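You operate a simulated robot arm through the tools that you are given. There is no shell and no other tool. Be economical: measure what you need, move in short steps, check, and stop when the job is done.

The job below is to be done with a simulated robot arm. You get a single attempt, and the scene is never put back.

## Task
Grease the roller block with the grease gun, take the coupler off and wipe away the old grease.
Fine: pump till a full ring shows, no surplus; stand the coupler on the table; use the wipe pad and put it back. Set down upright: grease coupler, wipe pad. What is to be rubbed or washed off counts as gone when no trace of it is left.

Only the result counts: the job must be done as asked and must still hold three seconds after the hand-in. Knocking over, shifting, dropping, spilling or breaking anything else fails it.

## Robot
A 6-joint arm with a two-finger parallel gripper, fixed in place. Base frame: the origin is at the foot of the arm, x ahead of it, y to its left, z up. Lengths are in m, angles in degrees, forces in N, time in s.
With the tool pointing down near the work surface it reaches from about 0.18 to 0.84 m from the base axis. Its first joint turns from -166.0 to 166.0 degrees. Payload 3.91 kg.
The TCP is the grasp point between the finger pads, 0.03 m short of the fingertips. In the tool frame z runs along the fingers and y along their closing line. Largest opening 0.11 m; finger width 0.02, thickness 0.01; the body of the gripper, 0.048 by 0.112 m, starts 0.055 m behind the TCP.
Orientation is told as [roll, pitch, yaw] about the base's x, y, z axes, in that order, counted from this pose: with the fingers straight down and closing along the base's y, the tool's x points along the base's -x, its y along +y and its z along -z.

## Interface
- The arm moves only by the tool apply_moves. Its argument "commands" is a list of rows, each a list of 7 numbers: the shift along the base's x, y, z in m, then the turn, a rotation vector about the base's x, y, z in degrees, then the gripper command, from -1 (fully open) to 1 (shut), values between in proportion. In form: [[dx, dy, dz, ax, ay, az, claw], ...]. A call has 1 to 8 rows; each row shifts and turns the commanded pose from where the row before left it. A row lasts 0.2 s, in which the tool goes at most 0.05 m and 8.6 degrees; a call with a longer step from one row to the next is refused whole, and so is a gripper value outside its range. Where a pose cannot be reached the arm comes as near as it can. A force on the tool above 90 N (or 10 N above the force at the start of the call, whichever is more), or a blocked arm, ends the call early, and 0.2 s more pass. The fingers move at their own pace (about 0.108 m/s each) and stop on an object; they squeeze with about 36 N. The grip force told is the motor's: it shows also when the fingers shut on nothing. Time passes only in rows, and 0.2 s behind the last, so rows that do not move let the fingers close. The reply holds the time, the measured pose of the TCP, the force on the tool along the base axes, the opening and the grip force, in the units named above and with some noise, with the torque about the TCP (base axes, N m) and any sound that the robot's microphone picked up.
- Cameras (640 x 400 px; columns grow to the right, rows downward): "scene" is fixed at [0.3987, -0.5013, 1.5272]; the picture's right is [0.49, 0.87, 0.00], its down [0.78, -0.44, -0.45] and it looks along [-0.39, 0.22, -0.89] (base axes); focal length 249 px, centre (320, 200). "wrist" rides on the gripper at [0.077, 0.007, -0.114] in the tool frame; the picture's right is [-0.09, 1.00, 0.00], its down [-0.80, -0.07, -0.59] and it looks along [-0.59, -0.05, 0.80] (tool axes); focal length 270 px, centre (320, 200). There is no depth. A picture from a camera that has moved, and an enlarged one, comes with that camera's place and axes in the base frame and with its lens.
- snapshot(camera): a new picture of that camera. The clock stands still meanwhile.
- move_column(by): slides the trunk up (or, below 0, down) by that many m; the arm rides with it, the base frame stays. It gives what a move gives, with no picture.
- close_up(camera, box): a new picture of the part [left, top, right, bottom] of that camera's present view, enlarged. The clock stands still meanwhile.
- job_done(): hands the job in; it is judged then, once.

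Work in short steps. Places have to be worked out from the pictures, the camera data and where the tool is seen: move nearer, look again, correct. Check each grasp and each placing, and mend what went wrong. You have 120 turns and 68 pictures in all, those below and enlarged ones among them. Open the gripper and draw the arm clear of the work before you hand the job in, unless the task says otherwise; then end with one line.

The tools are called after "Emit:" as name(argument=value, ...) on one line, values as JSON. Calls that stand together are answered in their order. apply_moves: Moves the arm, as the interface text tells. Its arguments: {"type":"object","properties":{"commands":{"type":"array","items":{"type":"array","items":{"type":"number"}}}},"required":["commands"]} The other tools are called the same way: move_column (by) slides the trunk up or down; snapshot (camera) takes a picture; close_up (camera, box) takes an enlarged picture of a part of a camera's view; job_done () hands the job in.

At the start:

```text
time_s: 0.0
tool_pos: [0.1961, -0.3011, 1.2411]
ee_rot: [0.0, 0.0, 0.1]
ft_force: [0.7, 0.0, -0.4]
ft_torque: [-0.02, 0.01, 0.02]
finger_gap: 0.1103
gripper_force: 0.1
trunk travel left (down, up): [-0.475, 0.065]
```

scene: 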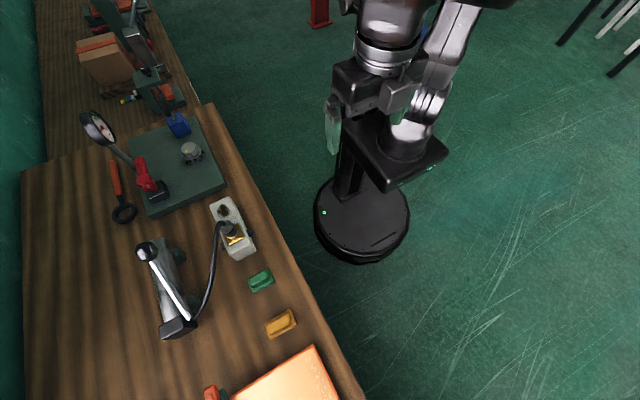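
wrist: 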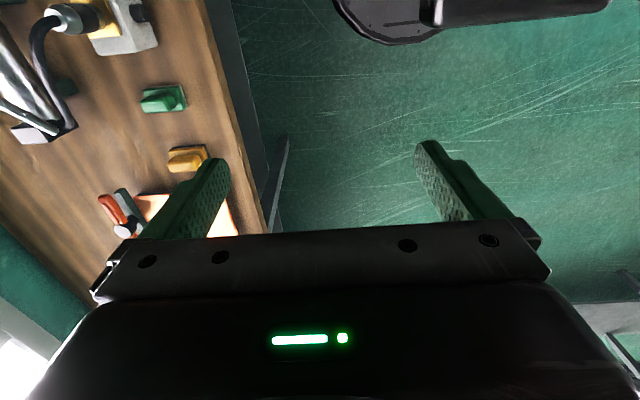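

I'll look closer at the table before moving anything.

Emit:
close_up(camera="scene", box=[120, 170, 320, 350])

Emit:
close_up(camera="scene", box=[190, 190, 270, 265])

Emit:
close_up(camera="scene", box=[70, 90, 250, 230])

```text
2.22 times, centred on (220, 260) of scene
camera zoom: at [0.3987, -0.5013, 1.5272], right [0.49, 0.87, 0.0], down [0.78, -0.44, -0.45], along [-0.39, 0.22, -0.89], focal length 553 px, centre (542, 67)
```

zoom: 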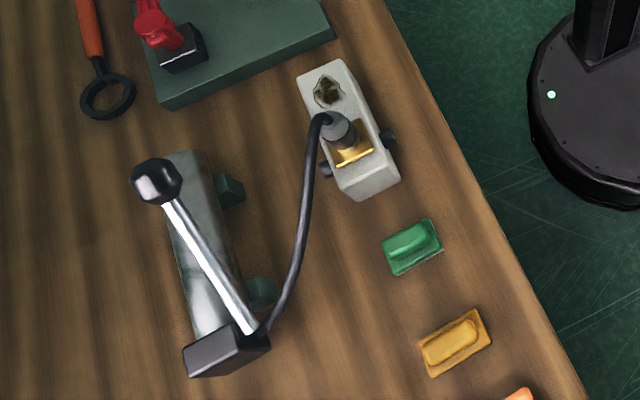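

```text
5.33 times, centred on (230, 228) of scene
camera zoom: at [0.3987, -0.5013, 1.5272], right [0.49, 0.87, 0.0], down [0.78, -0.44, -0.45], along [-0.39, 0.22, -0.89], focal length 1326 px, centre (800, 53)
```

zoom: 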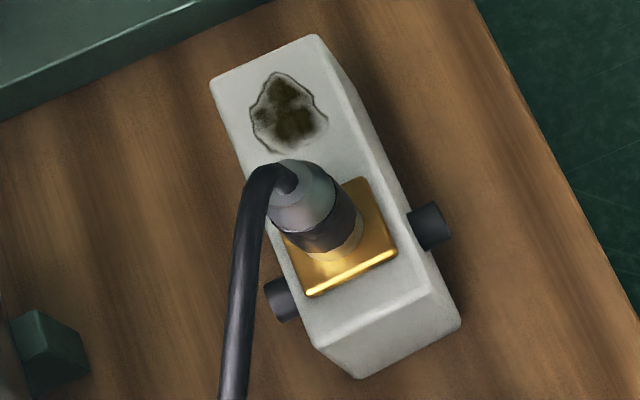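

```text
2.86 times, centred on (160, 160) of scene
camera zoom: at [0.3987, -0.5013, 1.5272], right [0.49, 0.87, 0.0], down [0.78, -0.44, -0.45], along [-0.39, 0.22, -0.89], focal length 710 px, centre (777, 314)
```

zoom: 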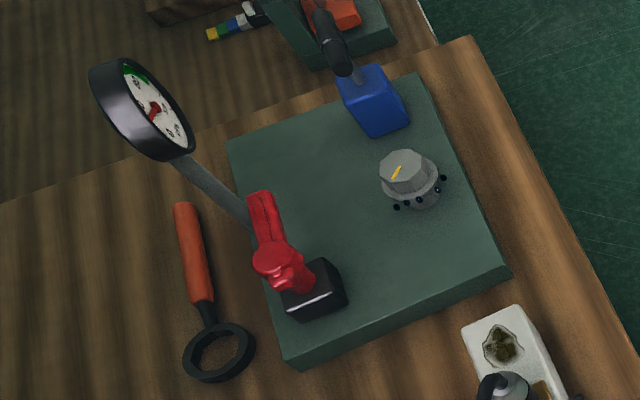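

Triangulating the green pad from both views gives a table top near z≈0.855, with the coupler near (0.09,-0.59) and the lever knob near (0.09,-0.756). I move up high to a viewing pose above this area.

Emit:
apply_moves(commands=[[-0.025, -0.034, 0, 0, 0, 0, -1], [-0.025, -0.034, 0, 0, 0, 0, -1], [-0.025, -0.034, 0, 0, 0, 0, -1], [-0.025, -0.034, 0, 0, 0, 0, -1], [-0.025, -0.034, 0, 0, 0, 0, -1], [-0.025, -0.034, 0, 0, 0, 0, -1], [-0.025, -0.034, 0, 0, 0, 0, -1], [-0.025, -0.034, 0, 0, 0, 0, -1]])

Emit:
snapshot(camera="wrist")

```text
time_s: 1.8
tool_pos: [-0.0083, -0.574, 1.2407]
ee_rot: [0.1, 0.0, 0.0]
ft_force: [-0.1, -0.1, 0.6]
ft_torque: [0.01, -0.02, -0.02]
finger_gap: 0.1098
gripper_force: 0.0
trunk travel left (down, up): [-0.475, 0.065]
```

```text
62 pictures are left
camera wrist: at [-0.0839, -0.5676, 1.3553], right [0.09, 1.0, 0.0], down [0.8, -0.07, 0.59], along [0.59, -0.05, -0.8], focal length 270 px, centre (320, 200)
```

wrist: 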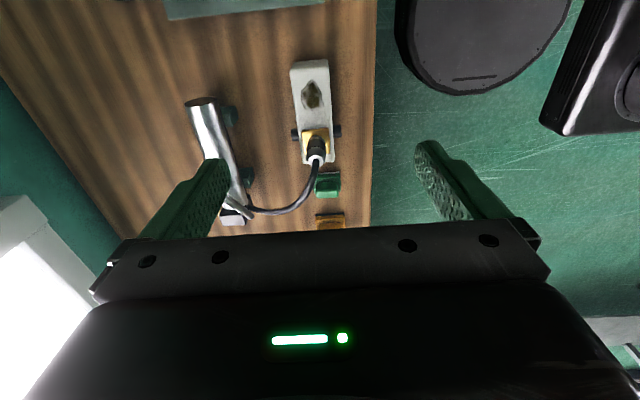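

The view is good; zoom in on the gun and the block.

Emit:
close_up(camera="wrist", box=[170, 50, 370, 240])

Emit:
close_up(camera="wrist", box=[270, 50, 370, 180])

```text
2.11 times, centred on (270, 145) of wrist
camera zoom: at [-0.0839, -0.5676, 1.3553], right [0.09, 1.0, 0.0], down [0.8, -0.07, 0.59], along [0.59, -0.05, -0.8], focal length 569 px, centre (425, 316)
```

zoom: 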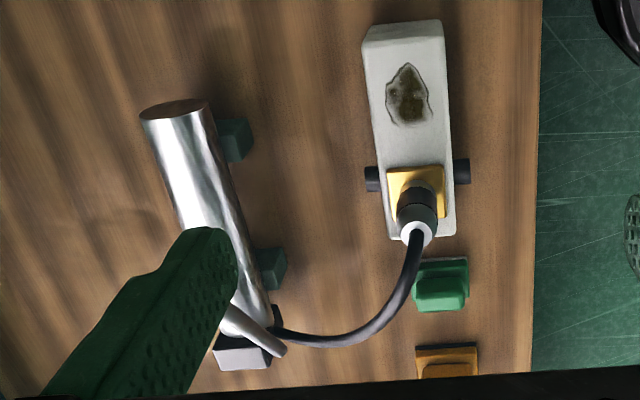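

```text
3.08 times, centred on (320, 115) of wrist
camera zoom: at [-0.0839, -0.5676, 1.3553], right [0.09, 1.0, 0.0], down [0.8, -0.07, 0.59], along [0.59, -0.05, -0.8], focal length 832 px, centre (320, 462)
```

zoom: 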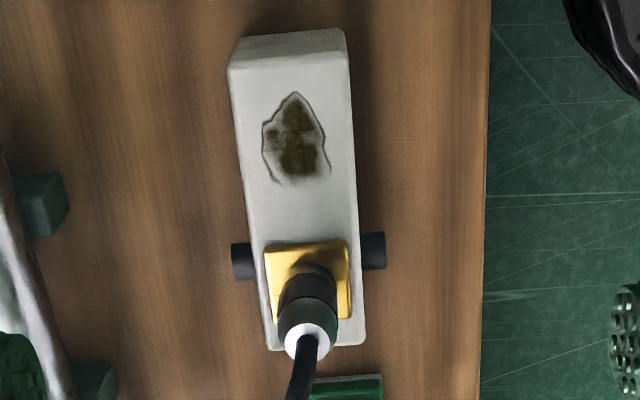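

The lever knob is hidden behind a finger. I shift sideways over the gun to see the lever.

Emit:
apply_moves(commands=[[-0.015, -0.04, 0, 0, 0, 0, -1], [-0.015, -0.04, 0, 0, 0, 0, -1], [-0.015, -0.04, 0, 0, 0, 0, -1], [-0.015, -0.04, 0, 0, 0, 0, -1]])

Emit:
snapshot(camera="wrist")

```text
time_s: 2.8
tool_pos: [-0.0568, -0.7, 1.2149]
ee_rot: [-0.7, 0.1, 0.0]
ft_force: [-0.1, -1.4, -0.5]
ft_torque: [0.08, 0.01, -0.02]
finger_gap: 0.1102
gripper_force: 0.2
out of reach, approached as far as the arm can: row 3, 4
trunk travel left (down, up): [-0.475, 0.065]
```

```text
59 pictures are left
camera wrist: at [-0.1334, -0.6919, 1.3288], right [0.09, 1.0, -0.01], down [0.8, -0.06, 0.59], along [0.59, -0.06, -0.8], focal length 270 px, centre (320, 200)
```

wrist: 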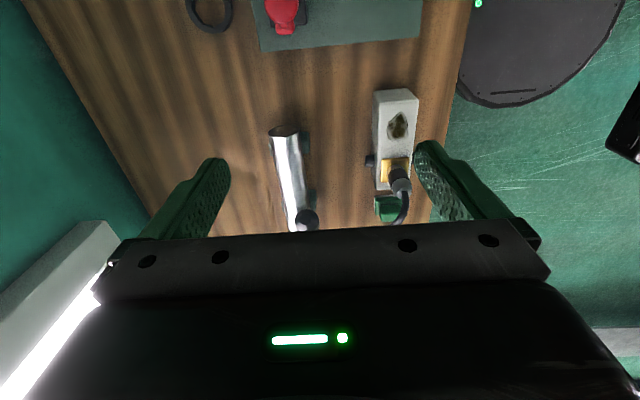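

At this height the arm is at its limit, so the trunk must come down. I triangulated the knob at about (0.11,-0.735,1.04). I'll move back a bit and lower the trunk.

Emit:
apply_moves(commands=[[0, 0.04, 0.01, 0, 0, 0, -1], [0, 0.04, 0.01, 0, 0, 0, -1], [0, 0.03, 0.01, 0, 0, 0, -1]])

Emit:
move_column(by=-0.2)

Emit:
apply_moves(commands=[[-0.02, -0.02, 0.04, 0, 0, 0, -1], [-0.02, -0.02, 0.04, 0, 0, 0, -1], [-0.02, -0.03, 0.03, 0, 0, 0, -1]])

Emit:
snapshot(camera="wrist")

```text
time_s: 3.6
tool_pos: [-0.0547, -0.5877, 1.2468]
ee_rot: [0.1, 0.0, -0.1]
ft_force: [0.2, 0.2, 0.0]
ft_torque: [-0.01, 0.0, 0.02]
finger_gap: 0.1102
gripper_force: 0.0
trunk travel left (down, up): [-0.475, 0.065]
```

```text
time_s: 5.8
tool_pos: [-0.0546, -0.5899, 1.0466]
ee_rot: [0.0, 0.0, 0.1]
ft_force: [-0.2, 0.1, 0.9]
ft_torque: [-0.01, -0.02, -0.02]
finger_gap: 0.1099
gripper_force: 0.1
trunk travel left (down, up): [-0.275, 0.265]
```

```text
time_s: 6.6
tool_pos: [-0.0895, -0.6099, 1.0957]
ee_rot: [-0.2, 0.1, 0.0]
ft_force: [0.0, 0.6, 0.2]
ft_torque: [0.0, -0.01, 0.02]
finger_gap: 0.11
gripper_force: 0.1
out of reach, approached as far as the arm can: row 2, 3
trunk travel left (down, up): [-0.275, 0.265]
```

```text
58 pictures are left
camera wrist: at [-0.1676, -0.603, 1.2109], right [0.09, 1.0, 0.0], down [0.8, -0.07, 0.59], along [0.59, -0.06, -0.8], focal length 270 px, centre (320, 200)
```

wrist: 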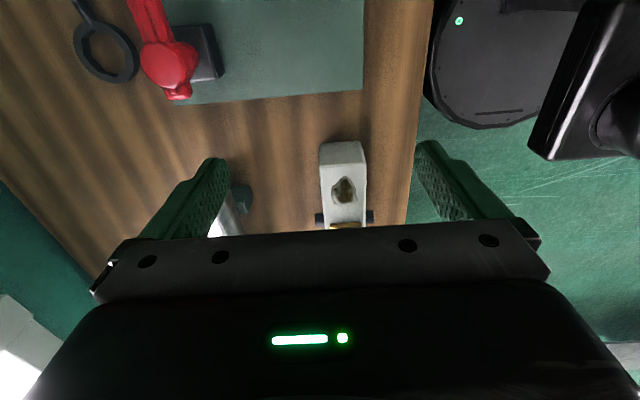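

The reach gets worse this way, since the reach sphere sits lower. I raise the trunk back to its start level and get a view with the gun between the fingers.

Emit:
move_column(by=0.2)

Emit:
apply_moves(commands=[[-0.02, -0.04, -0.02, 0, 0, 0, -1], [-0.02, -0.04, -0.03, 0, 0, 0, -1], [-0.02, -0.03, -0.03, 0, 0, 0, -1]])

Emit:
snapshot(camera="wrist")

```text
time_s: 8.7
tool_pos: [-0.0909, -0.6098, 1.2956]
ee_rot: [-0.2, 0.0, -0.1]
ft_force: [0.0, -0.2, -0.1]
ft_torque: [-0.01, 0.0, 0.03]
finger_gap: 0.1099
gripper_force: 0.1
trunk travel left (down, up): [-0.475, 0.065]
```

```text
refused: row 2 steps farther than a row can; nothing moved
```

```text
57 pictures are left
camera wrist: at [-0.1678, -0.6035, 1.4103], right [0.09, 1.0, 0.0], down [0.8, -0.07, 0.59], along [0.59, -0.05, -0.8], focal length 270 px, centre (320, 200)
```

wrist: 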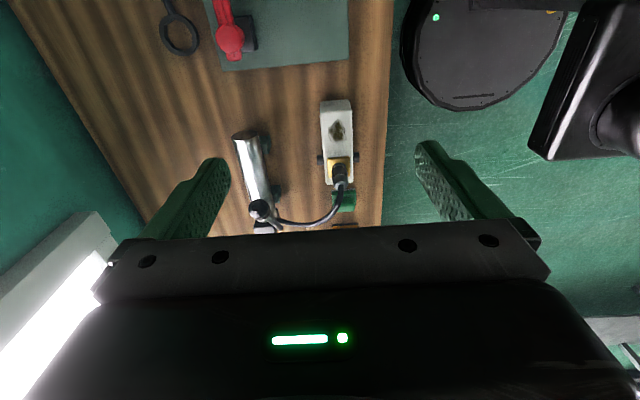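

The knob is consistently at ≈(0.113,-0.736,1.04). I zoom in for lever geometry and a good look at the ring zone and the pads.

Emit:
close_up(camera="wrist", box=[220, 90, 380, 240])

Emit:
close_up(camera="scene", box=[125, 225, 225, 345])

Emit:
close_up(camera="scene", box=[200, 260, 350, 400])

```text
2.67 times, centred on (300, 165) of wrist
camera zoom: at [-0.1678, -0.6035, 1.4103], right [0.09, 1.0, 0.0], down [0.8, -0.07, 0.59], along [0.59, -0.05, -0.8], focal length 721 px, centre (373, 293)
```

zoom: 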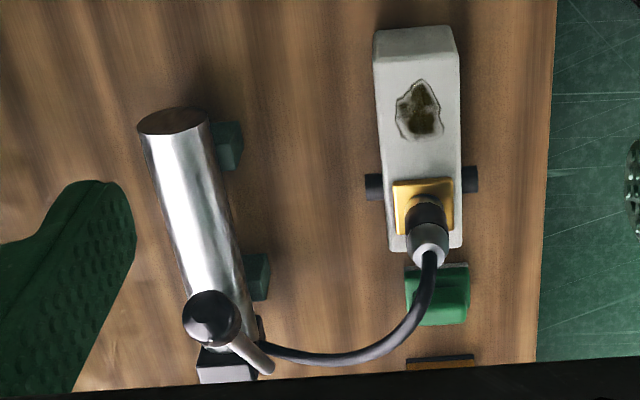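

```text
3.33 times, centred on (175, 285) of scene
camera zoom: at [0.3987, -0.5013, 1.5272], right [0.49, 0.87, 0.0], down [0.78, -0.44, -0.45], along [-0.39, 0.22, -0.89], focal length 829 px, centre (803, -83)
```

zoom: 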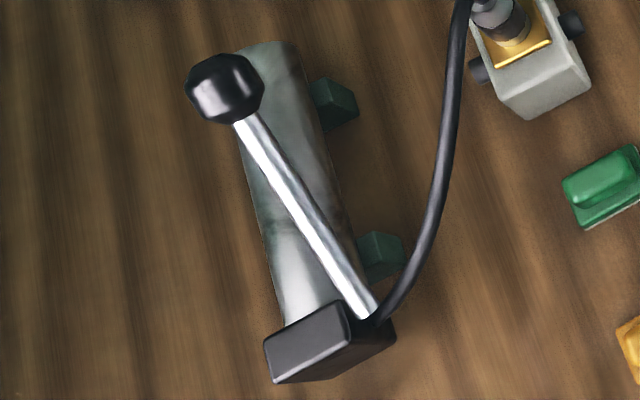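

```text
2.86 times, centred on (275, 330) of scene
camera zoom: at [0.3987, -0.5013, 1.5272], right [0.49, 0.87, 0.0], down [0.78, -0.44, -0.45], along [-0.39, 0.22, -0.89], focal length 710 px, centre (449, -171)
```

zoom: 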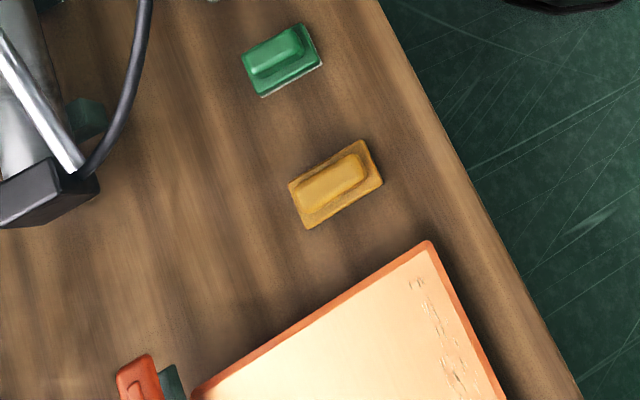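

The lever's pivot is near (0.25,-0.73,0.95) and the knob (dia ≈0.04) moves in a nearly x–z plane. I go above the knob with open fingers.

Emit:
apply_moves(commands=[[0.034, -0.0205, -0.026, 0, 0, 0, -1], [0.034, -0.0205, -0.026, 0, 0, 0, -1], [0.034, -0.0205, -0.026, 0, 0, 0, -1], [0.034, -0.0205, -0.026, 0, 0, 0, -1], [0.034, -0.0205, -0.026, 0, 0, 0, -1], [0.034, -0.0205, -0.026, 0, 0, 0, -1]])

Emit:
snapshot(camera="wrist")

Emit:
close_up(camera="scene", box=[90, 180, 270, 345])

```text
time_s: 10.1
tool_pos: [0.1135, -0.7323, 1.1404]
ee_rot: [-0.1, 0.1, 0.1]
ft_force: [-0.4, -0.3, 0.2]
ft_torque: [0.01, -0.02, 0.01]
finger_gap: 0.1101
gripper_force: 0.0
trunk travel left (down, up): [-0.475, 0.065]
```

```text
53 pictures are left
camera wrist: at [0.037, -0.7257, 1.2551], right [0.09, 1.0, 0.0], down [0.8, -0.07, 0.59], along [0.59, -0.06, -0.8], focal length 270 px, centre (320, 200)
```

wrist: 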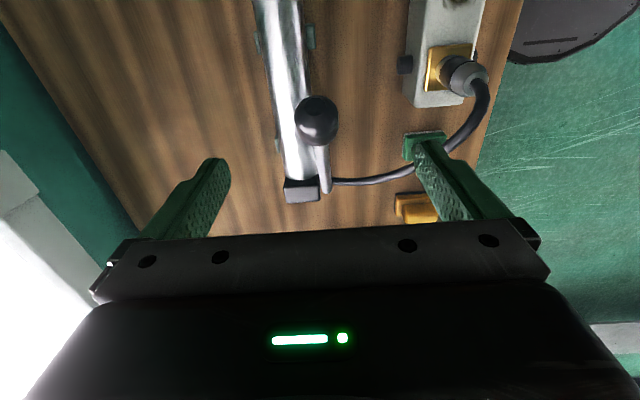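

```text
2.42 times, centred on (180, 262) of scene
camera zoom: at [0.3987, -0.5013, 1.5272], right [0.49, 0.87, 0.0], down [0.78, -0.44, -0.45], along [-0.39, 0.22, -0.89], focal length 603 px, centre (659, 48)
```

zoom: 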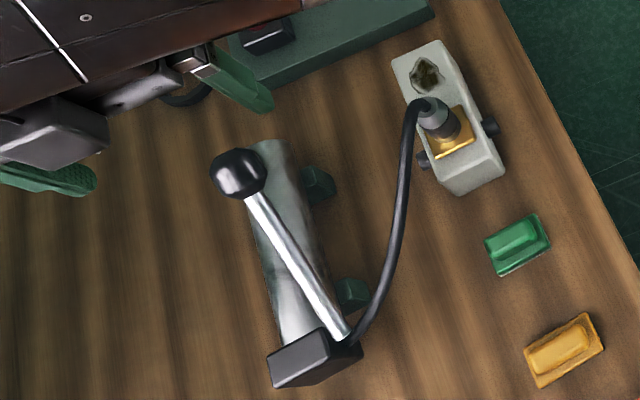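

Refined knob: (0.117,-0.738,1.039), lever in plane y≈-0.738. Descend around it and close.

Emit:
apply_moves(commands=[[0.003, -0.005, -0.045, 0, 0, 0, -1], [0, 0, -0.046, 0, 0, 0, -1], [0, 0, 0, 0, 0, 0, 1], [0, 0, 0, 0, 0, 0, 1], [0, 0, 0, 0, 0, 0, 1]])

Emit:
snapshot(camera="wrist")

```text
time_s: 11.3
tool_pos: [0.1152, -0.7349, 1.0498]
ee_rot: [0.0, 0.1, 0.1]
ft_force: [0.0, 17.9, -6.5]
ft_torque: [0.27, 0.1, -0.07]
finger_gap: 0.0354
gripper_force: 45.0
trunk travel left (down, up): [-0.475, 0.065]
```

```text
51 pictures are left
camera wrist: at [0.0397, -0.7288, 1.1646], right [0.09, 1.0, 0.0], down [0.8, -0.07, 0.59], along [0.59, -0.05, -0.8], focal length 270 px, centre (320, 200)
```

wrist: 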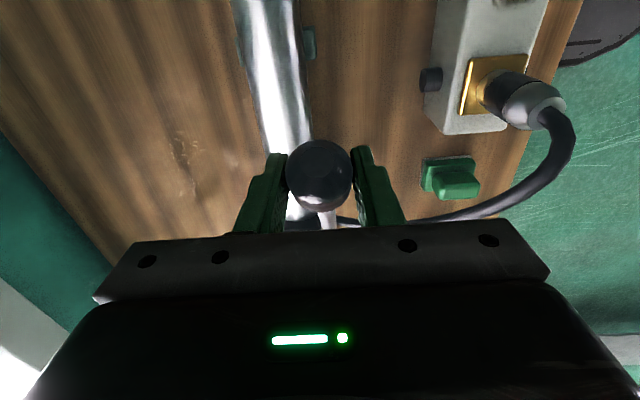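

Knob held, with a slight side bias which I relieve. Then I swing it down along its arc a little to feel the stroke.

Emit:
apply_moves(commands=[[0, 0.003, 0, 0, 0, 0, 1], [-0.0072, 0, -0.0118, 0, 0, 0, 1], [-0.0061, 0, -0.0123, 0, 0, 0, 1]])

Emit:
close_up(camera="wrist", box=[390, 0, 590, 150])

```text
time_s: 12.1
tool_pos: [0.101, -0.7348, 1.0274]
ee_rot: [-0.4, 0.0, -0.1]
ft_force: [-0.2, -1.8, 9.3]
ft_torque: [0.02, -1.3, 0.01]
finger_gap: 0.0353
gripper_force: 44.7
trunk travel left (down, up): [-0.475, 0.065]
```

```text
2.67 times, centred on (490, 75) of wrist
camera zoom: at [0.0251, -0.7278, 1.1417], right [0.09, 1.0, -0.01], down [0.8, -0.07, 0.59], along [0.59, -0.06, -0.8], focal length 721 px, centre (-133, 533)
```

zoom: 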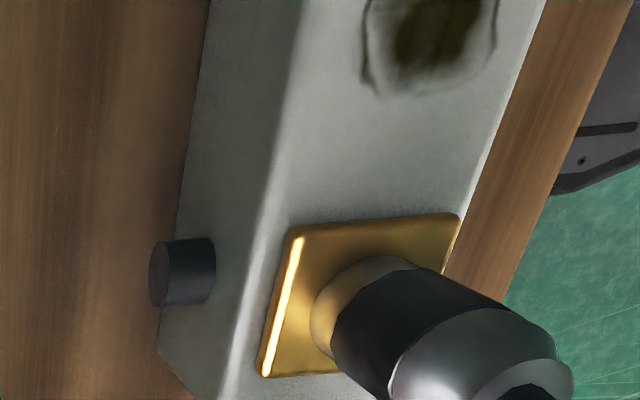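

The lever moves with about 9 N; no grease ring yet. I continue the stroke down.

Emit:
apply_moves(commands=[[-0.0051, 0, -0.0128, 0, 0, 0, 1], [-0.004, 0, -0.0132, 0, 0, 0, 1]])

Emit:
snapshot(camera="wrist")

```text
time_s: 12.7
tool_pos: [0.0913, -0.7353, 1.0007]
ee_rot: [-0.1, 0.1, -0.1]
ft_force: [-9.0, -3.9, 10.3]
ft_torque: [0.36, -0.98, -0.04]
finger_gap: 0.0357
gripper_force: 44.9
trunk travel left (down, up): [-0.475, 0.065]
```

```text
49 pictures are left
camera wrist: at [0.0147, -0.7281, 1.115], right [0.09, 1.0, 0.0], down [0.8, -0.07, 0.59], along [0.59, -0.06, -0.8], focal length 270 px, centre (320, 200)
```

wrist: 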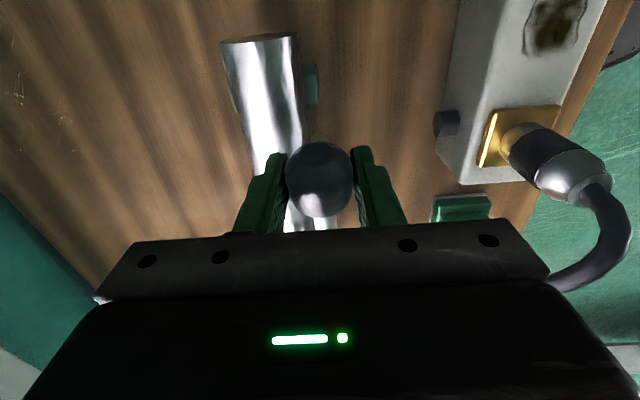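

Still no ring and force stays ~10 N, so I keep on along the arc.

Emit:
apply_moves(commands=[[-0.005, 0, -0.0132, 0, 0, 0, 1], [-0.0025, 0, -0.0134, 0, 0, 0, 1]])

Emit:
snapshot(camera="wrist")

```text
time_s: 13.3
tool_pos: [0.0855, -0.7341, 0.9727]
ee_rot: [-0.1, 0.0, 0.0]
ft_force: [-6.0, -7.2, 8.5]
ft_torque: [0.32, -0.92, 0.04]
finger_gap: 0.0353
gripper_force: 45.1
trunk travel left (down, up): [-0.475, 0.065]
```

```text
48 pictures are left
camera wrist: at [0.0087, -0.7285, 1.0864], right [0.09, 1.0, 0.0], down [0.8, -0.07, 0.59], along [0.59, -0.05, -0.8], focal length 270 px, centre (320, 200)
```

wrist: 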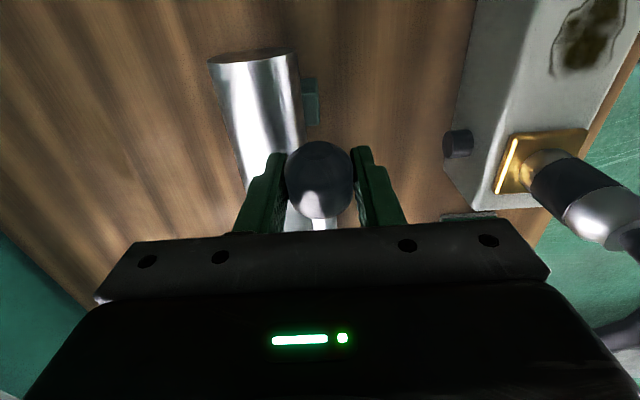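

No ring yet at ~6° above horizontal. One more small step down, watching force for the stop.

Emit:
apply_moves(commands=[[-0.0025, 0.0015, -0.012, 0, 0, 0, 1]])

```text
time_s: 13.7
tool_pos: [0.0844, -0.7342, 0.966]
ee_rot: [-0.7, 0.0, 0.2]
ft_force: [1.4, -20.4, 26.2]
ft_torque: [-0.26, -0.22, 0.07]
finger_gap: 0.0356
gripper_force: 45.3
trunk travel left (down, up): [-0.475, 0.065]
```

Resistance jumped: probably the end stop. Look at the result at the fitting.

Emit:
close_up(camera="wrist", box=[420, 80, 640, 240])

Emit:
close_up(camera="scene", box=[190, 190, 270, 265])

```text
2.50 times, centred on (530, 160) of wrist
camera zoom: at [0.0078, -0.7274, 1.0792], right [0.09, 1.0, -0.01], down [0.8, -0.06, 0.59], along [0.59, -0.06, -0.8], focal length 676 px, centre (-205, 300)
```

zoom: 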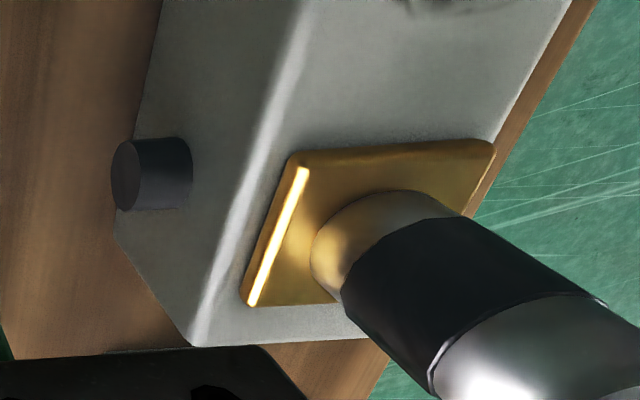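

```text
5.33 times, centred on (230, 228) of scene
camera zoom: at [0.3987, -0.5013, 1.5272], right [0.49, 0.87, 0.0], down [0.78, -0.44, -0.45], along [-0.39, 0.22, -0.89], focal length 1326 px, centre (800, 53)
```

zoom: 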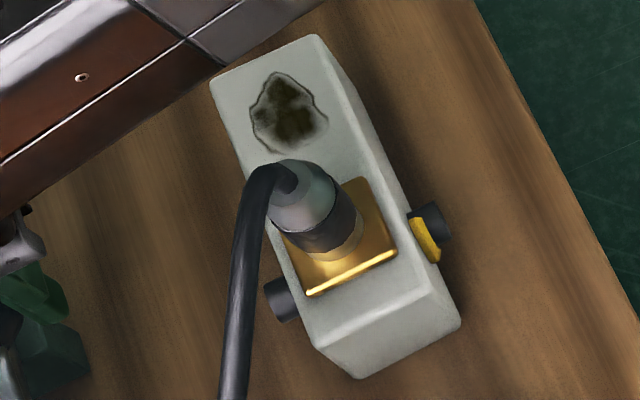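

A yellow grease arc has appeared on the block's side seal: one stroke gives a partial ring. I bring the lever back up the same arc.

Emit:
apply_moves(commands=[[0.0025, -0.0015, 0.012, 0, 0, 0, 1], [0.0025, 0, 0.0134, 0, 0, 0, 1], [0.005, 0, 0.0132, 0, 0, 0, 1], [0.004, 0, 0.0132, 0, 0, 0, 1], [0.0051, 0, 0.0128, 0, 0, 0, 1], [0.0061, 0, 0.0123, 0, 0, 0, 1], [0.0072, 0, 0.0118, 0, 0, 0, 1]])

Emit:
close_up(camera="scene", box=[225, 210, 265, 245])

```text
time_s: 15.3
tool_pos: [0.118, -0.7347, 1.0471]
ee_rot: [0.0, 0.1, 0.1]
ft_force: [2.9, 6.3, -10.6]
ft_torque: [-0.18, 1.11, -0.01]
finger_gap: 0.0354
gripper_force: 45.2
trunk travel left (down, up): [-0.475, 0.065]
```

```text
11.43 times, centred on (245, 228) of scene
camera zoom: at [0.3987, -0.5013, 1.5272], right [0.49, 0.87, 0.0], down [0.78, -0.44, -0.45], along [-0.39, 0.22, -0.89], focal length 2842 px, centre (1177, -114)
```

zoom: 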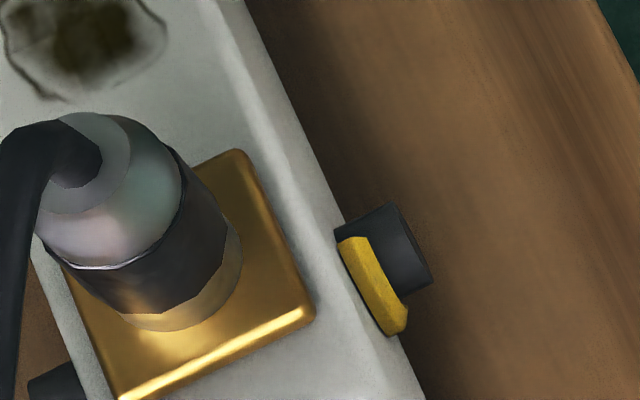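

An arc of about a third of the ring. I pump a second stroke down.

Emit:
apply_moves(commands=[[-0.0072, 0, -0.0118, 0, 0, 0, 1], [-0.0061, 0, -0.0123, 0, 0, 0, 1], [-0.0051, 0, -0.0128, 0, 0, 0, 1], [-0.004, 0, -0.0132, 0, 0, 0, 1], [-0.005, 0, -0.0132, 0, 0, 0, 1], [-0.0025, 0, -0.0134, 0, 0, 0, 1], [-0.0025, 0, -0.012, 0, 0, 0, 1]])

Emit:
close_up(camera="scene", box=[225, 210, 265, 245])

Emit:
snapshot(camera="wrist")

```text
time_s: 16.9
tool_pos: [0.0846, -0.7349, 0.9657]
ee_rot: [-0.6, 0.0, 0.1]
ft_force: [4.1, 1.2, 30.7]
ft_torque: [-0.42, -0.49, -0.02]
finger_gap: 0.0355
gripper_force: 45.1
trunk travel left (down, up): [-0.475, 0.065]
```

```text
11.43 times, centred on (245, 228) of scene
camera zoom: at [0.3987, -0.5013, 1.5272], right [0.49, 0.87, 0.0], down [0.78, -0.44, -0.45], along [-0.39, 0.22, -0.89], focal length 2842 px, centre (1177, -114)
```

zoom: 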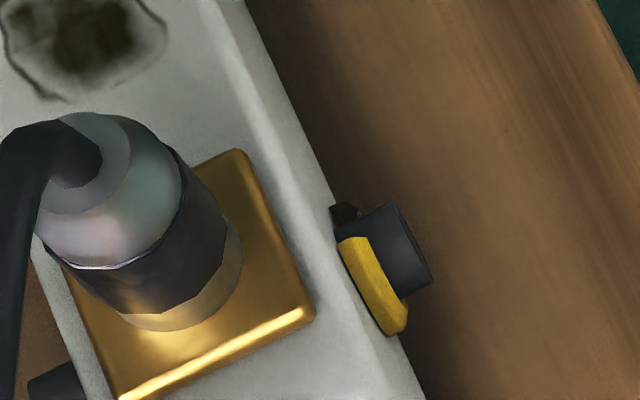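

```text
43 pictures are left
camera wrist: at [0.0075, -0.7274, 1.0793], right [0.09, 1.0, -0.01], down [0.8, -0.06, 0.59], along [0.59, -0.06, -0.8], focal length 270 px, centre (320, 200)
```

wrist: 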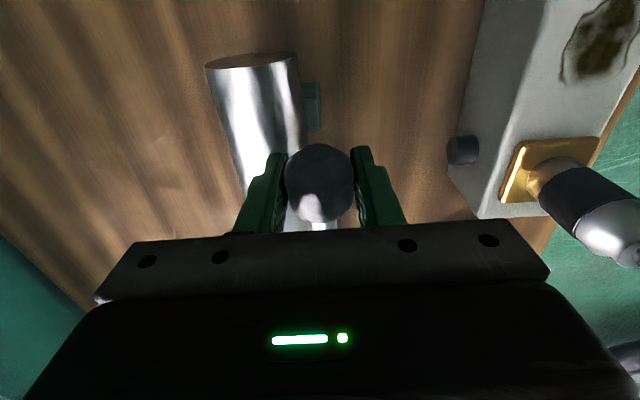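

A second segment, dark in this view, appeared on the far side of the roller. I must see the seal properly before another stroke: raise the lever, release it, and go look from the +y side.

Emit:
apply_moves(commands=[[0.0025, 0, 0.012, 0, 0, 0, 1], [0.0025, 0, 0.0134, 0, 0, 0, 1], [0.005, 0, 0.0132, 0, 0, 0, 1], [0.004, 0, 0.0132, 0, 0, 0, 1], [0.0051, 0, 0.0128, 0, 0, 0, 1], [0.0061, 0, 0.0123, 0, 0, 0, 1], [0.0072, 0, 0.0118, 0, 0, 0, 1]])

Emit:
apply_moves(commands=[[0, 0, 0, 0, 0, 0, -1], [0, 0, 0, 0, 0, 0, -1], [0, 0, 0, 0, 0, 0, -1], [0, 0, 0.045, 0, 0, 0, -1], [0, 0, 0.045, 0, 0, 0, -1], [0, 0.02, 0.04, 0, 0, -8, -1], [0, 0.03, 0.02, 0, 0, -8, -1], [0, 0.04, 0.0, 0, 0, -8, -1]])

Emit:
apply_moves(commands=[[0, 0.04, 0, 0, 0, -8, -1], [0, 0.04, 0, 0, 0, -8, -1], [0, 0.04, 0, 0, 0, -8, -1], [0, 0.03, 0, 0, 0, -8, -1], [0, 0.02, 0, 0, 0, -8, -1], [0, 0.0, 0, 0, 0, -8, -1], [0, 0.0, 0, 0, 0, -8, -1], [0, 0.0, 0, 0, 0, -8, -1]])

```text
time_s: 18.5
tool_pos: [0.116, -0.7351, 1.046]
ee_rot: [0.0, 0.2, 0.1]
ft_force: [0.8, 7.4, -18.9]
ft_torque: [-0.29, 0.65, 0.1]
finger_gap: 0.0356
gripper_force: 44.8
trunk travel left (down, up): [-0.475, 0.065]
```

```text
time_s: 20.3
tool_pos: [0.1185, -0.6442, 1.1996]
ee_rot: [-0.1, 0.0, -24.0]
ft_force: [-0.5, -0.8, -0.6]
ft_torque: [-0.01, 0.01, -0.04]
finger_gap: 0.11
gripper_force: 0.1
trunk travel left (down, up): [-0.475, 0.065]
```

```text
time_s: 22.1
tool_pos: [0.1166, -0.4741, 1.2006]
ee_rot: [-0.3, 0.1, -88.2]
ft_force: [-0.1, 0.0, -0.3]
ft_torque: [0.01, 0.0, -0.02]
finger_gap: 0.1101
gripper_force: 0.1
trunk travel left (down, up): [-0.475, 0.065]
```

Now lower to get an oblique view of the +y seal.

Emit:
apply_moves(commands=[[-0.01, 0.015, -0.045, 0, 0, 0, -1], [-0.01, 0.01, -0.045, 0, 0, 0, -1], [0, 0.01, -0.045, 0, 0, 0, -1]])

Emit:
snapshot(camera="wrist")

```text
time_s: 22.9
tool_pos: [0.098, -0.4399, 1.0643]
ee_rot: [-0.2, 0.0, -88.0]
ft_force: [-0.6, 0.0, 0.0]
ft_torque: [-0.01, 0.01, 0.01]
finger_gap: 0.1103
gripper_force: 0.0
trunk travel left (down, up): [-0.475, 0.065]
```

```text
42 pictures are left
camera wrist: at [0.103, -0.3629, 1.1786], right [1.0, -0.05, 0.0], down [-0.04, -0.8, 0.59], along [-0.03, -0.59, -0.8], focal length 270 px, centre (320, 200)
```

wrist: 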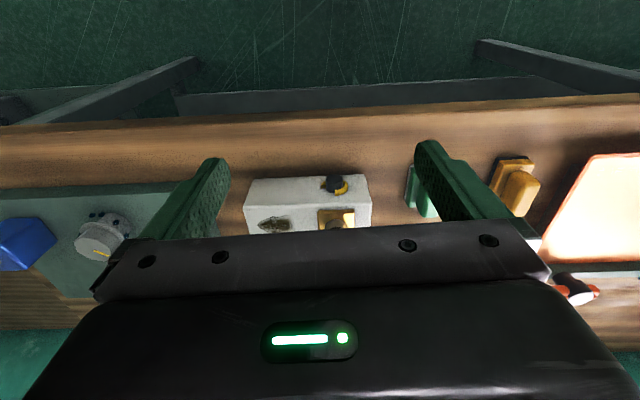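

The seal is visible; zoom in on it and the pads.

Emit:
close_up(camera="wrist", box=[310, 165, 370, 205])

Emit:
close_up(camera="wrist", box=[380, 130, 560, 240])

```text
10.00 times, centred on (340, 185) of wrist
camera zoom: at [0.103, -0.3629, 1.1786], right [1.0, -0.05, 0.0], down [-0.04, -0.8, 0.59], along [-0.03, -0.59, -0.8], focal length 2703 px, centre (120, 350)
```

zoom: 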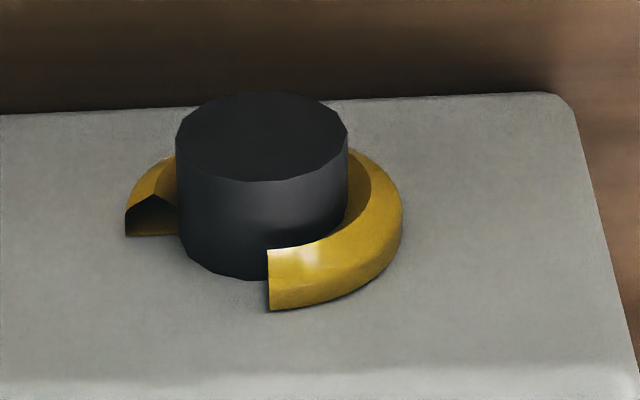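

```text
3.56 times, centred on (470, 185) of wrist
camera zoom: at [0.103, -0.3629, 1.1786], right [1.0, -0.05, 0.0], down [-0.04, -0.8, 0.59], along [-0.03, -0.59, -0.8], focal length 961 px, centre (-213, 253)
```

zoom: 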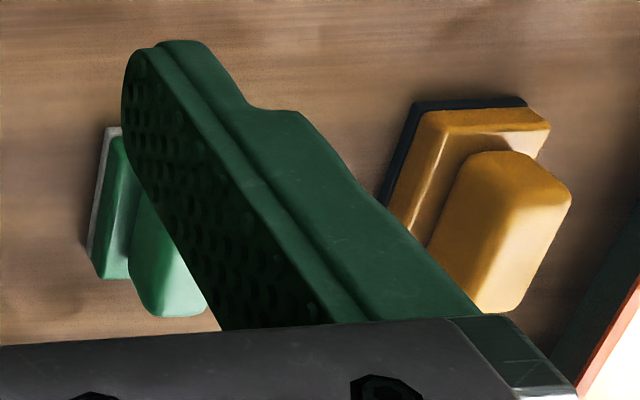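

The ring covers about 270°, with the gap from the -x side to the top — a partial third stroke is needed, and the gap is visible from the scene camera. While here, I check out the pads by shifting +x.

Emit:
apply_moves(commands=[[0.045, 0, 0, 0, 0, 0, -1], [0.045, 0, 0, 0, 0, 0, -1], [0.045, 0, 0, 0, 0, 0, -1], [0.045, 0, 0, 0, 0, 0, -1]])

Emit:
snapshot(camera="wrist")

Emit:
close_up(camera="wrist", box=[220, 120, 420, 240])

```text
time_s: 23.9
tool_pos: [0.2795, -0.441, 1.0653]
ee_rot: [-0.2, 0.1, -88.0]
ft_force: [-1.2, 0.1, 0.4]
ft_torque: [0.03, 0.04, -0.02]
finger_gap: 0.1098
gripper_force: 0.1
trunk travel left (down, up): [-0.475, 0.065]
```

```text
39 pictures are left
camera wrist: at [0.2843, -0.365, 1.1779], right [1.0, -0.05, 0.0], down [-0.04, -0.8, 0.59], along [-0.04, -0.59, -0.81], focal length 270 px, centre (320, 200)
```

wrist: 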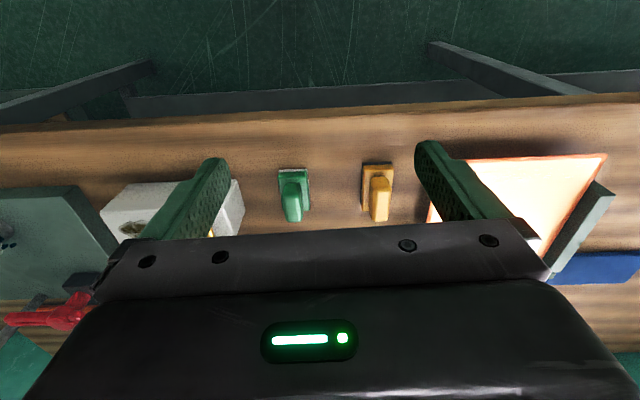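

```text
3.20 times, centred on (320, 180) of wrist
camera zoom: at [0.2843, -0.365, 1.1779], right [1.0, -0.05, 0.0], down [-0.04, -0.8, 0.59], along [-0.04, -0.59, -0.81], focal length 865 px, centre (320, 264)
```

zoom: 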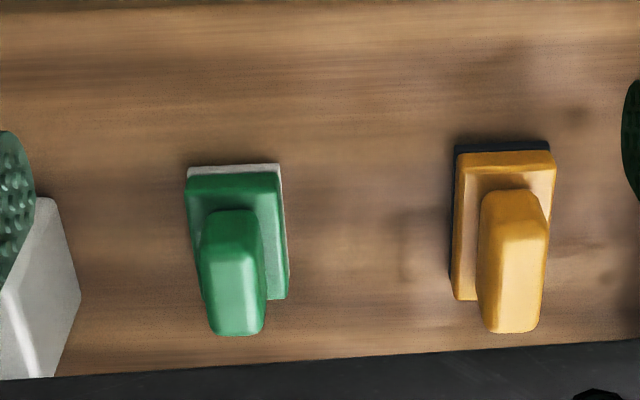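

The green pad has a soft white base, whereas the yellow one has a dark abrasive one; the green is the wipe pad. Now back to the lever for a careful partial third stroke.

Emit:
apply_moves(commands=[[-0.005, 0, 0.045, 0, 0, 8.5, -1], [-0.005, 0, 0.045, 0, 0, 8.5, -1], [-0.024, -0.035, 0, 0, 0, 8.5, -1], [-0.024, -0.04, 0, 0, 0, 8.5, -1], [-0.026, -0.04, 0, 0, 0, 8.5, -1], [-0.026, -0.04, 0, 0, 0, 8.5, -1], [-0.026, -0.04, 0, 0, 0, 8.5, -1], [-0.026, -0.04, 0, 0, 0, 8.5, -1]])

Emit:
apply_moves(commands=[[0, -0.04, 0, 0, 0, 8.5, -1], [0, -0.019, 0, 0, 0, 8.5, -1], [0, 0, 0, 0, 0, 3, -1]])

Emit:
snapshot(camera="wrist")

```text
time_s: 25.7
tool_pos: [0.1137, -0.6767, 1.1527]
ee_rot: [-0.2, 0.2, -19.8]
ft_force: [-0.6, -1.0, -0.2]
ft_torque: [0.02, 0.0, 0.01]
finger_gap: 0.1102
gripper_force: 0.1
trunk travel left (down, up): [-0.475, 0.065]
```

```text
time_s: 26.5
tool_pos: [0.1138, -0.7309, 1.1503]
ee_rot: [-0.1, 0.1, 0.1]
ft_force: [-0.1, 0.4, -0.3]
ft_torque: [0.03, 0.0, 0.01]
finger_gap: 0.1099
gripper_force: 0.2
out of reach, approached as far as the arm can: row 2
trunk travel left (down, up): [-0.475, 0.065]
```

```text
37 pictures are left
camera wrist: at [0.0372, -0.7253, 1.2654], right [0.09, 1.0, 0.0], down [0.8, -0.07, 0.59], along [0.59, -0.05, -0.8], focal length 270 px, centre (320, 200)
```

wrist: 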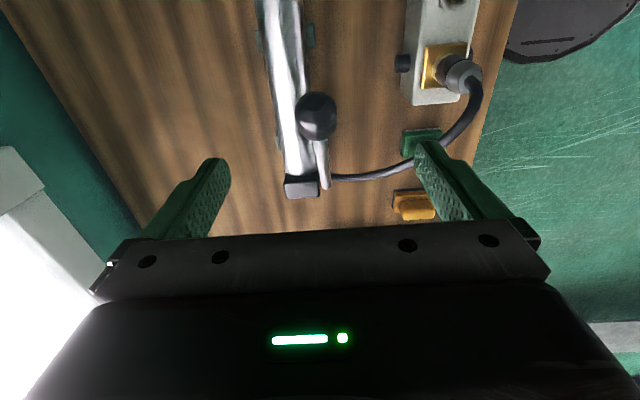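

The lever stayed up as before. Descend and re-grip the knob.

Emit:
apply_moves(commands=[[0.002, -0.003, -0.045, 0, 0, 0, -1], [0, 0, -0.046, 0, 0, 0, -1], [0, 0, -0.01, 0, 0, 0, -1], [0, 0, 0, 0, 0, 0, 1], [0, 0, 0, 0, 0, 0, 1], [0, 0, 0, 0, 0, 0, 1]])

Emit:
close_up(camera="scene", box=[235, 215, 260, 240])

```text
time_s: 27.9
tool_pos: [0.1162, -0.7331, 1.0512]
ee_rot: [-0.3, 0.0, 0.0]
ft_force: [0.6, -20.5, 2.9]
ft_torque: [-0.58, -0.25, 0.07]
finger_gap: 0.0352
gripper_force: 45.1
trunk travel left (down, up): [-0.475, 0.065]
```

```text
16.00 times, centred on (248, 228) of scene
camera zoom: at [0.3987, -0.5013, 1.5272], right [0.49, 0.87, 0.0], down [0.78, -0.44, -0.45], along [-0.39, 0.22, -0.89], focal length 3979 px, centre (1480, -240)
```

zoom: 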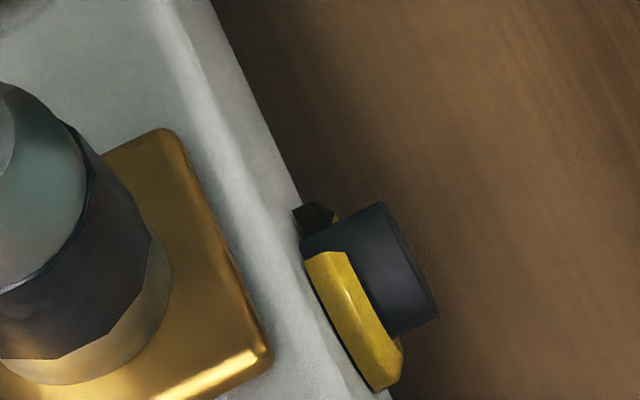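

Gripped; relieve the side bias and go roughly 40% of the stroke down, then look.

Emit:
apply_moves(commands=[[0, -0.0025, 0, 0, 0, 0, 1], [-0.0072, 0, -0.0118, 0, 0, 0, 1], [-0.0061, 0, -0.0123, 0, 0, 0, 1], [-0.0051, 0, -0.0128, 0, 0, 0, 1]])

Emit:
close_up(camera="scene", box=[235, 215, 260, 240])

```text
time_s: 28.9
tool_pos: [0.0968, -0.7353, 1.0136]
ee_rot: [-0.1, 0.2, 0.0]
ft_force: [-0.7, -6.9, 7.6]
ft_torque: [0.33, -1.06, 0.01]
finger_gap: 0.0357
gripper_force: 45.4
trunk travel left (down, up): [-0.475, 0.065]
```

```text
16.00 times, centred on (248, 228) of scene
camera zoom: at [0.3987, -0.5013, 1.5272], right [0.49, 0.87, 0.0], down [0.78, -0.44, -0.45], along [-0.39, 0.22, -0.89], focal length 3979 px, centre (1480, -240)
```

zoom: 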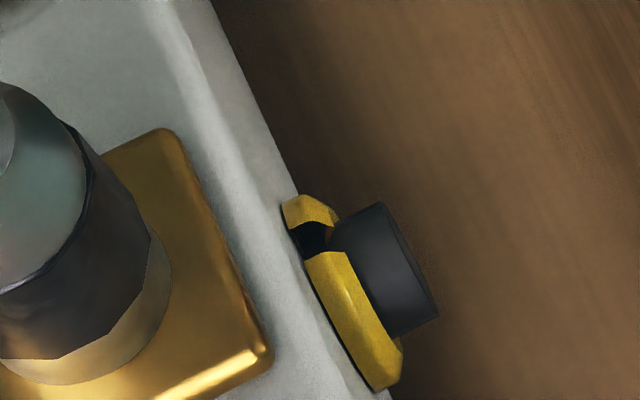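

Grease flows in proportion; the gap has roughly halved. One more small increment.

Emit:
apply_moves(commands=[[-0.004, 0.0005, -0.0115, 0, 0, 0, 1]])

Emit:
close_up(camera="scene", box=[235, 215, 260, 240])

```text
time_s: 29.3
tool_pos: [0.0921, -0.7351, 1.0008]
ee_rot: [-0.1, 0.2, -0.1]
ft_force: [-2.6, -8.2, 8.6]
ft_torque: [0.35, -1.01, -0.01]
finger_gap: 0.0354
gripper_force: 45.0
trunk travel left (down, up): [-0.475, 0.065]
```

```text
16.00 times, centred on (248, 228) of scene
camera zoom: at [0.3987, -0.5013, 1.5272], right [0.49, 0.87, 0.0], down [0.78, -0.44, -0.45], along [-0.39, 0.22, -0.89], focal length 3979 px, centre (1480, -240)
```

zoom: 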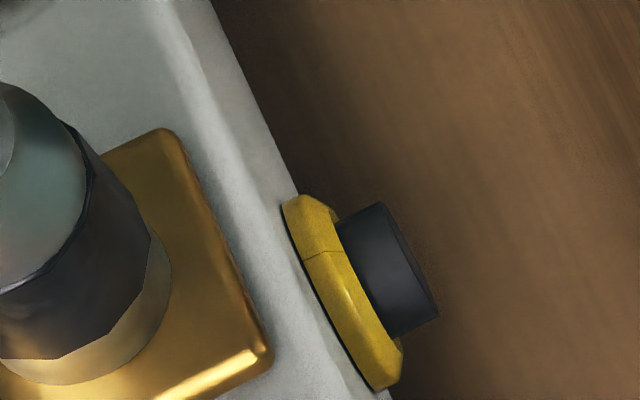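

The ring appears closed, with a fine seam. Zoom more to judge if it's a real gap.

Emit:
close_up(camera="scene", box=[244, 225, 252, 233])

```text
16.00 times, centred on (248, 229) of scene
camera zoom: at [0.3987, -0.5013, 1.5272], right [0.49, 0.87, 0.0], down [0.78, -0.44, -0.45], along [-0.39, 0.22, -0.89], focal length 3979 px, centre (1472, -264)
```

zoom: 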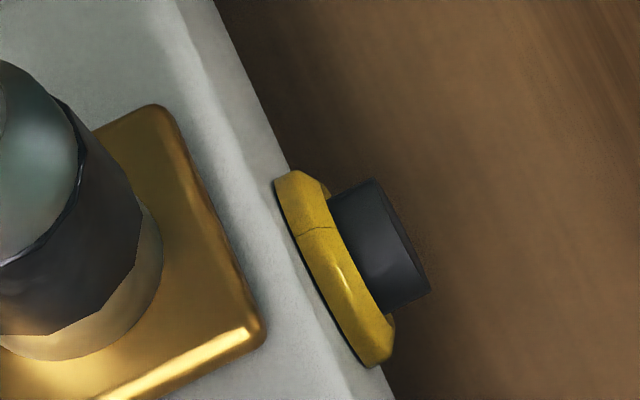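

The ring is full, so I stop pumping. I raise the lever back to its starting position (upstrokes added no grease) and release it.

Emit:
apply_moves(commands=[[0.004, -0.0005, 0.0115, 0, 0, 0, 1], [0.0051, 0, 0.0128, 0, 0, 0, 1], [0.0061, 0, 0.0123, 0, 0, 0, 1], [0.0072, 0, 0.0118, 0, 0, 0, 1], [0, 0, 0, 0, 0, 0, 1]])

Emit:
apply_moves(commands=[[0, 0, 0, 0, 0, 0, -1], [0, 0, 0, 0, 0, 0, -1], [0, 0, 0, 0, 0, 0, -1], [0, 0, 0.045, 0, 0, 0, -1], [0, 0, 0.045, 0, 0, 0, -1], [0, 0.02, 0.03, 0, 0, -8, -1], [0, 0.03, 0.0, 0, 0, -8, -1], [0, 0.04, 0.0, 0, 0, -8, -1]])

Emit:
apply_moves(commands=[[-0.005, 0.04, 0, 0, 0, -8, -1], [-0.01, 0.04, 0, 0, 0, -8, -1], [-0.01, 0.04, 0, 0, 0, -8, -1], [0, 0.04, 0, 0, 0, -8, -1], [0, 0.03, 0, 0, 0, -8, -1], [0, 0.02, 0, 0, 0, -8, -1], [0, 0.02, 0, 0, 0, -8, -1], [0, 0.0, 0, 0, 0, -8, -1]])

Emit:
snapshot(camera="wrist")

```text
time_s: 30.5
tool_pos: [0.1178, -0.7344, 1.0505]
ee_rot: [0.0, 0.1, 0.0]
ft_force: [1.7, 5.5, -8.6]
ft_torque: [0.12, 1.01, 0.0]
finger_gap: 0.0351
gripper_force: 44.8
trunk travel left (down, up): [-0.475, 0.065]
```

```text
time_s: 32.3
tool_pos: [0.1153, -0.6461, 1.1711]
ee_rot: [-0.2, 0.1, -24.1]
ft_force: [0.9, 0.1, -0.1]
ft_torque: [-0.03, 0.01, -0.03]
finger_gap: 0.1099
gripper_force: 0.1
trunk travel left (down, up): [-0.475, 0.065]
```

```text
time_s: 34.1
tool_pos: [0.0906, -0.4146, 1.1709]
ee_rot: [-0.2, 0.1, -88.0]
ft_force: [-0.4, 0.3, 0.0]
ft_torque: [0.04, -0.04, -0.02]
finger_gap: 0.11
gripper_force: 0.0
trunk travel left (down, up): [-0.475, 0.065]
```

```text
32 pictures are left
camera wrist: at [0.0953, -0.3391, 1.2855], right [1.0, -0.06, 0.0], down [-0.04, -0.8, 0.59], along [-0.04, -0.59, -0.8], focal length 270 px, centre (320, 200)
```

wrist: 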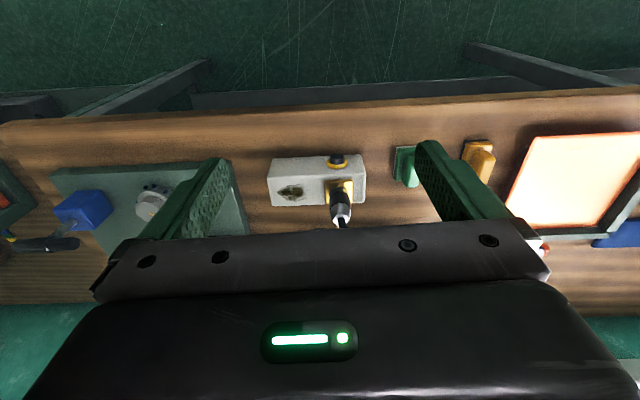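

Emit:
close_up(camera="wrist", box=[260, 145, 380, 235])

```text
4.44 times, centred on (320, 190) of wrist
camera zoom: at [0.0953, -0.3391, 1.2855], right [1.0, -0.06, 0.0], down [-0.04, -0.8, 0.59], along [-0.04, -0.59, -0.8], focal length 1201 px, centre (320, 244)
```

zoom: 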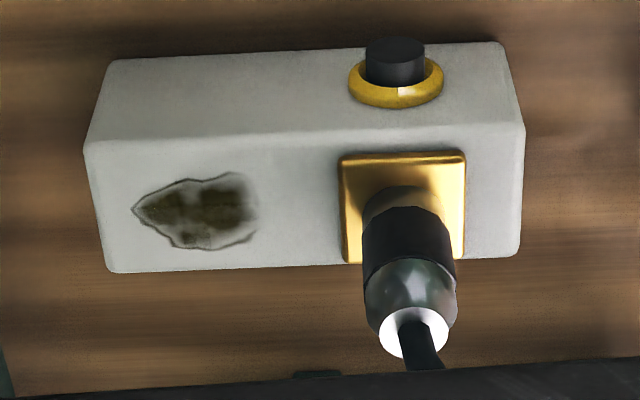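

The ring is complete. The coupler stands vertically at about (0.108,-0.592), z 0.935–0.99, with its hose heading toward (+x,-y). I turn the closing line perpendicular to the hose (yaw ≈ -45°) and move above it.

Emit:
apply_moves(commands=[[0.003, -0.03, -0.01, 0, 0, 8, -1], [0.003, -0.03, -0.01, 0, 0, 8, -1], [0.003, -0.03, -0.01, 0, 0, 8, -1], [0.003, -0.03, -0.01, 0, 0, 8, -1], [0.003, -0.03, -0.01, 0, 0, 8, -1], [0.002, -0.027, -0.01, 0, 0, 3, -1]])

Emit:
snapshot(camera="wrist")

Emit:
close_up(camera="scene", box=[170, 180, 290, 300])

```text
time_s: 35.5
tool_pos: [0.1088, -0.5922, 1.1102]
ee_rot: [-0.2, 0.2, -45.0]
ft_force: [0.7, 0.1, 0.2]
ft_torque: [0.01, -0.03, -0.03]
finger_gap: 0.1102
gripper_force: 0.0
trunk travel left (down, up): [-0.475, 0.065]
```

```text
30 pictures are left
camera wrist: at [0.0584, -0.5339, 1.2246], right [0.77, 0.64, 0.0], down [0.52, -0.61, 0.59], along [0.38, -0.46, -0.8], focal length 270 px, centre (320, 200)
```

wrist: 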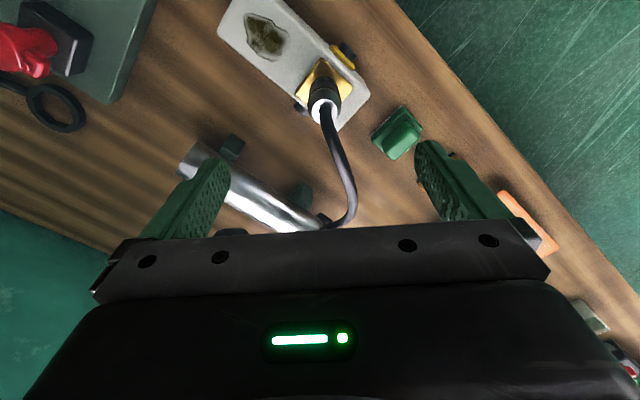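

```text
3.33 times, centred on (230, 240) of scene
camera zoom: at [0.3987, -0.5013, 1.5272], right [0.49, 0.87, 0.0], down [0.78, -0.44, -0.45], along [-0.39, 0.22, -0.89], focal length 829 px, centre (620, 67)
```

zoom: 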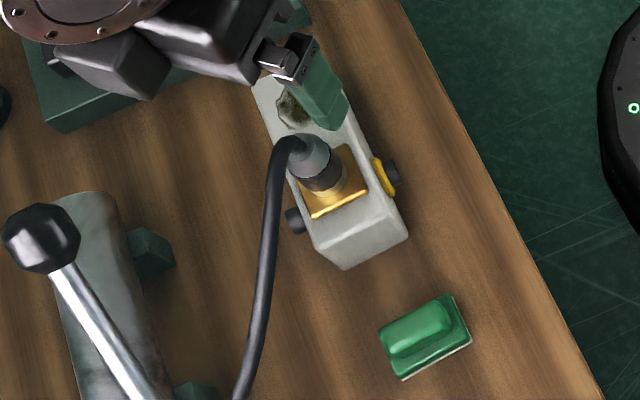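

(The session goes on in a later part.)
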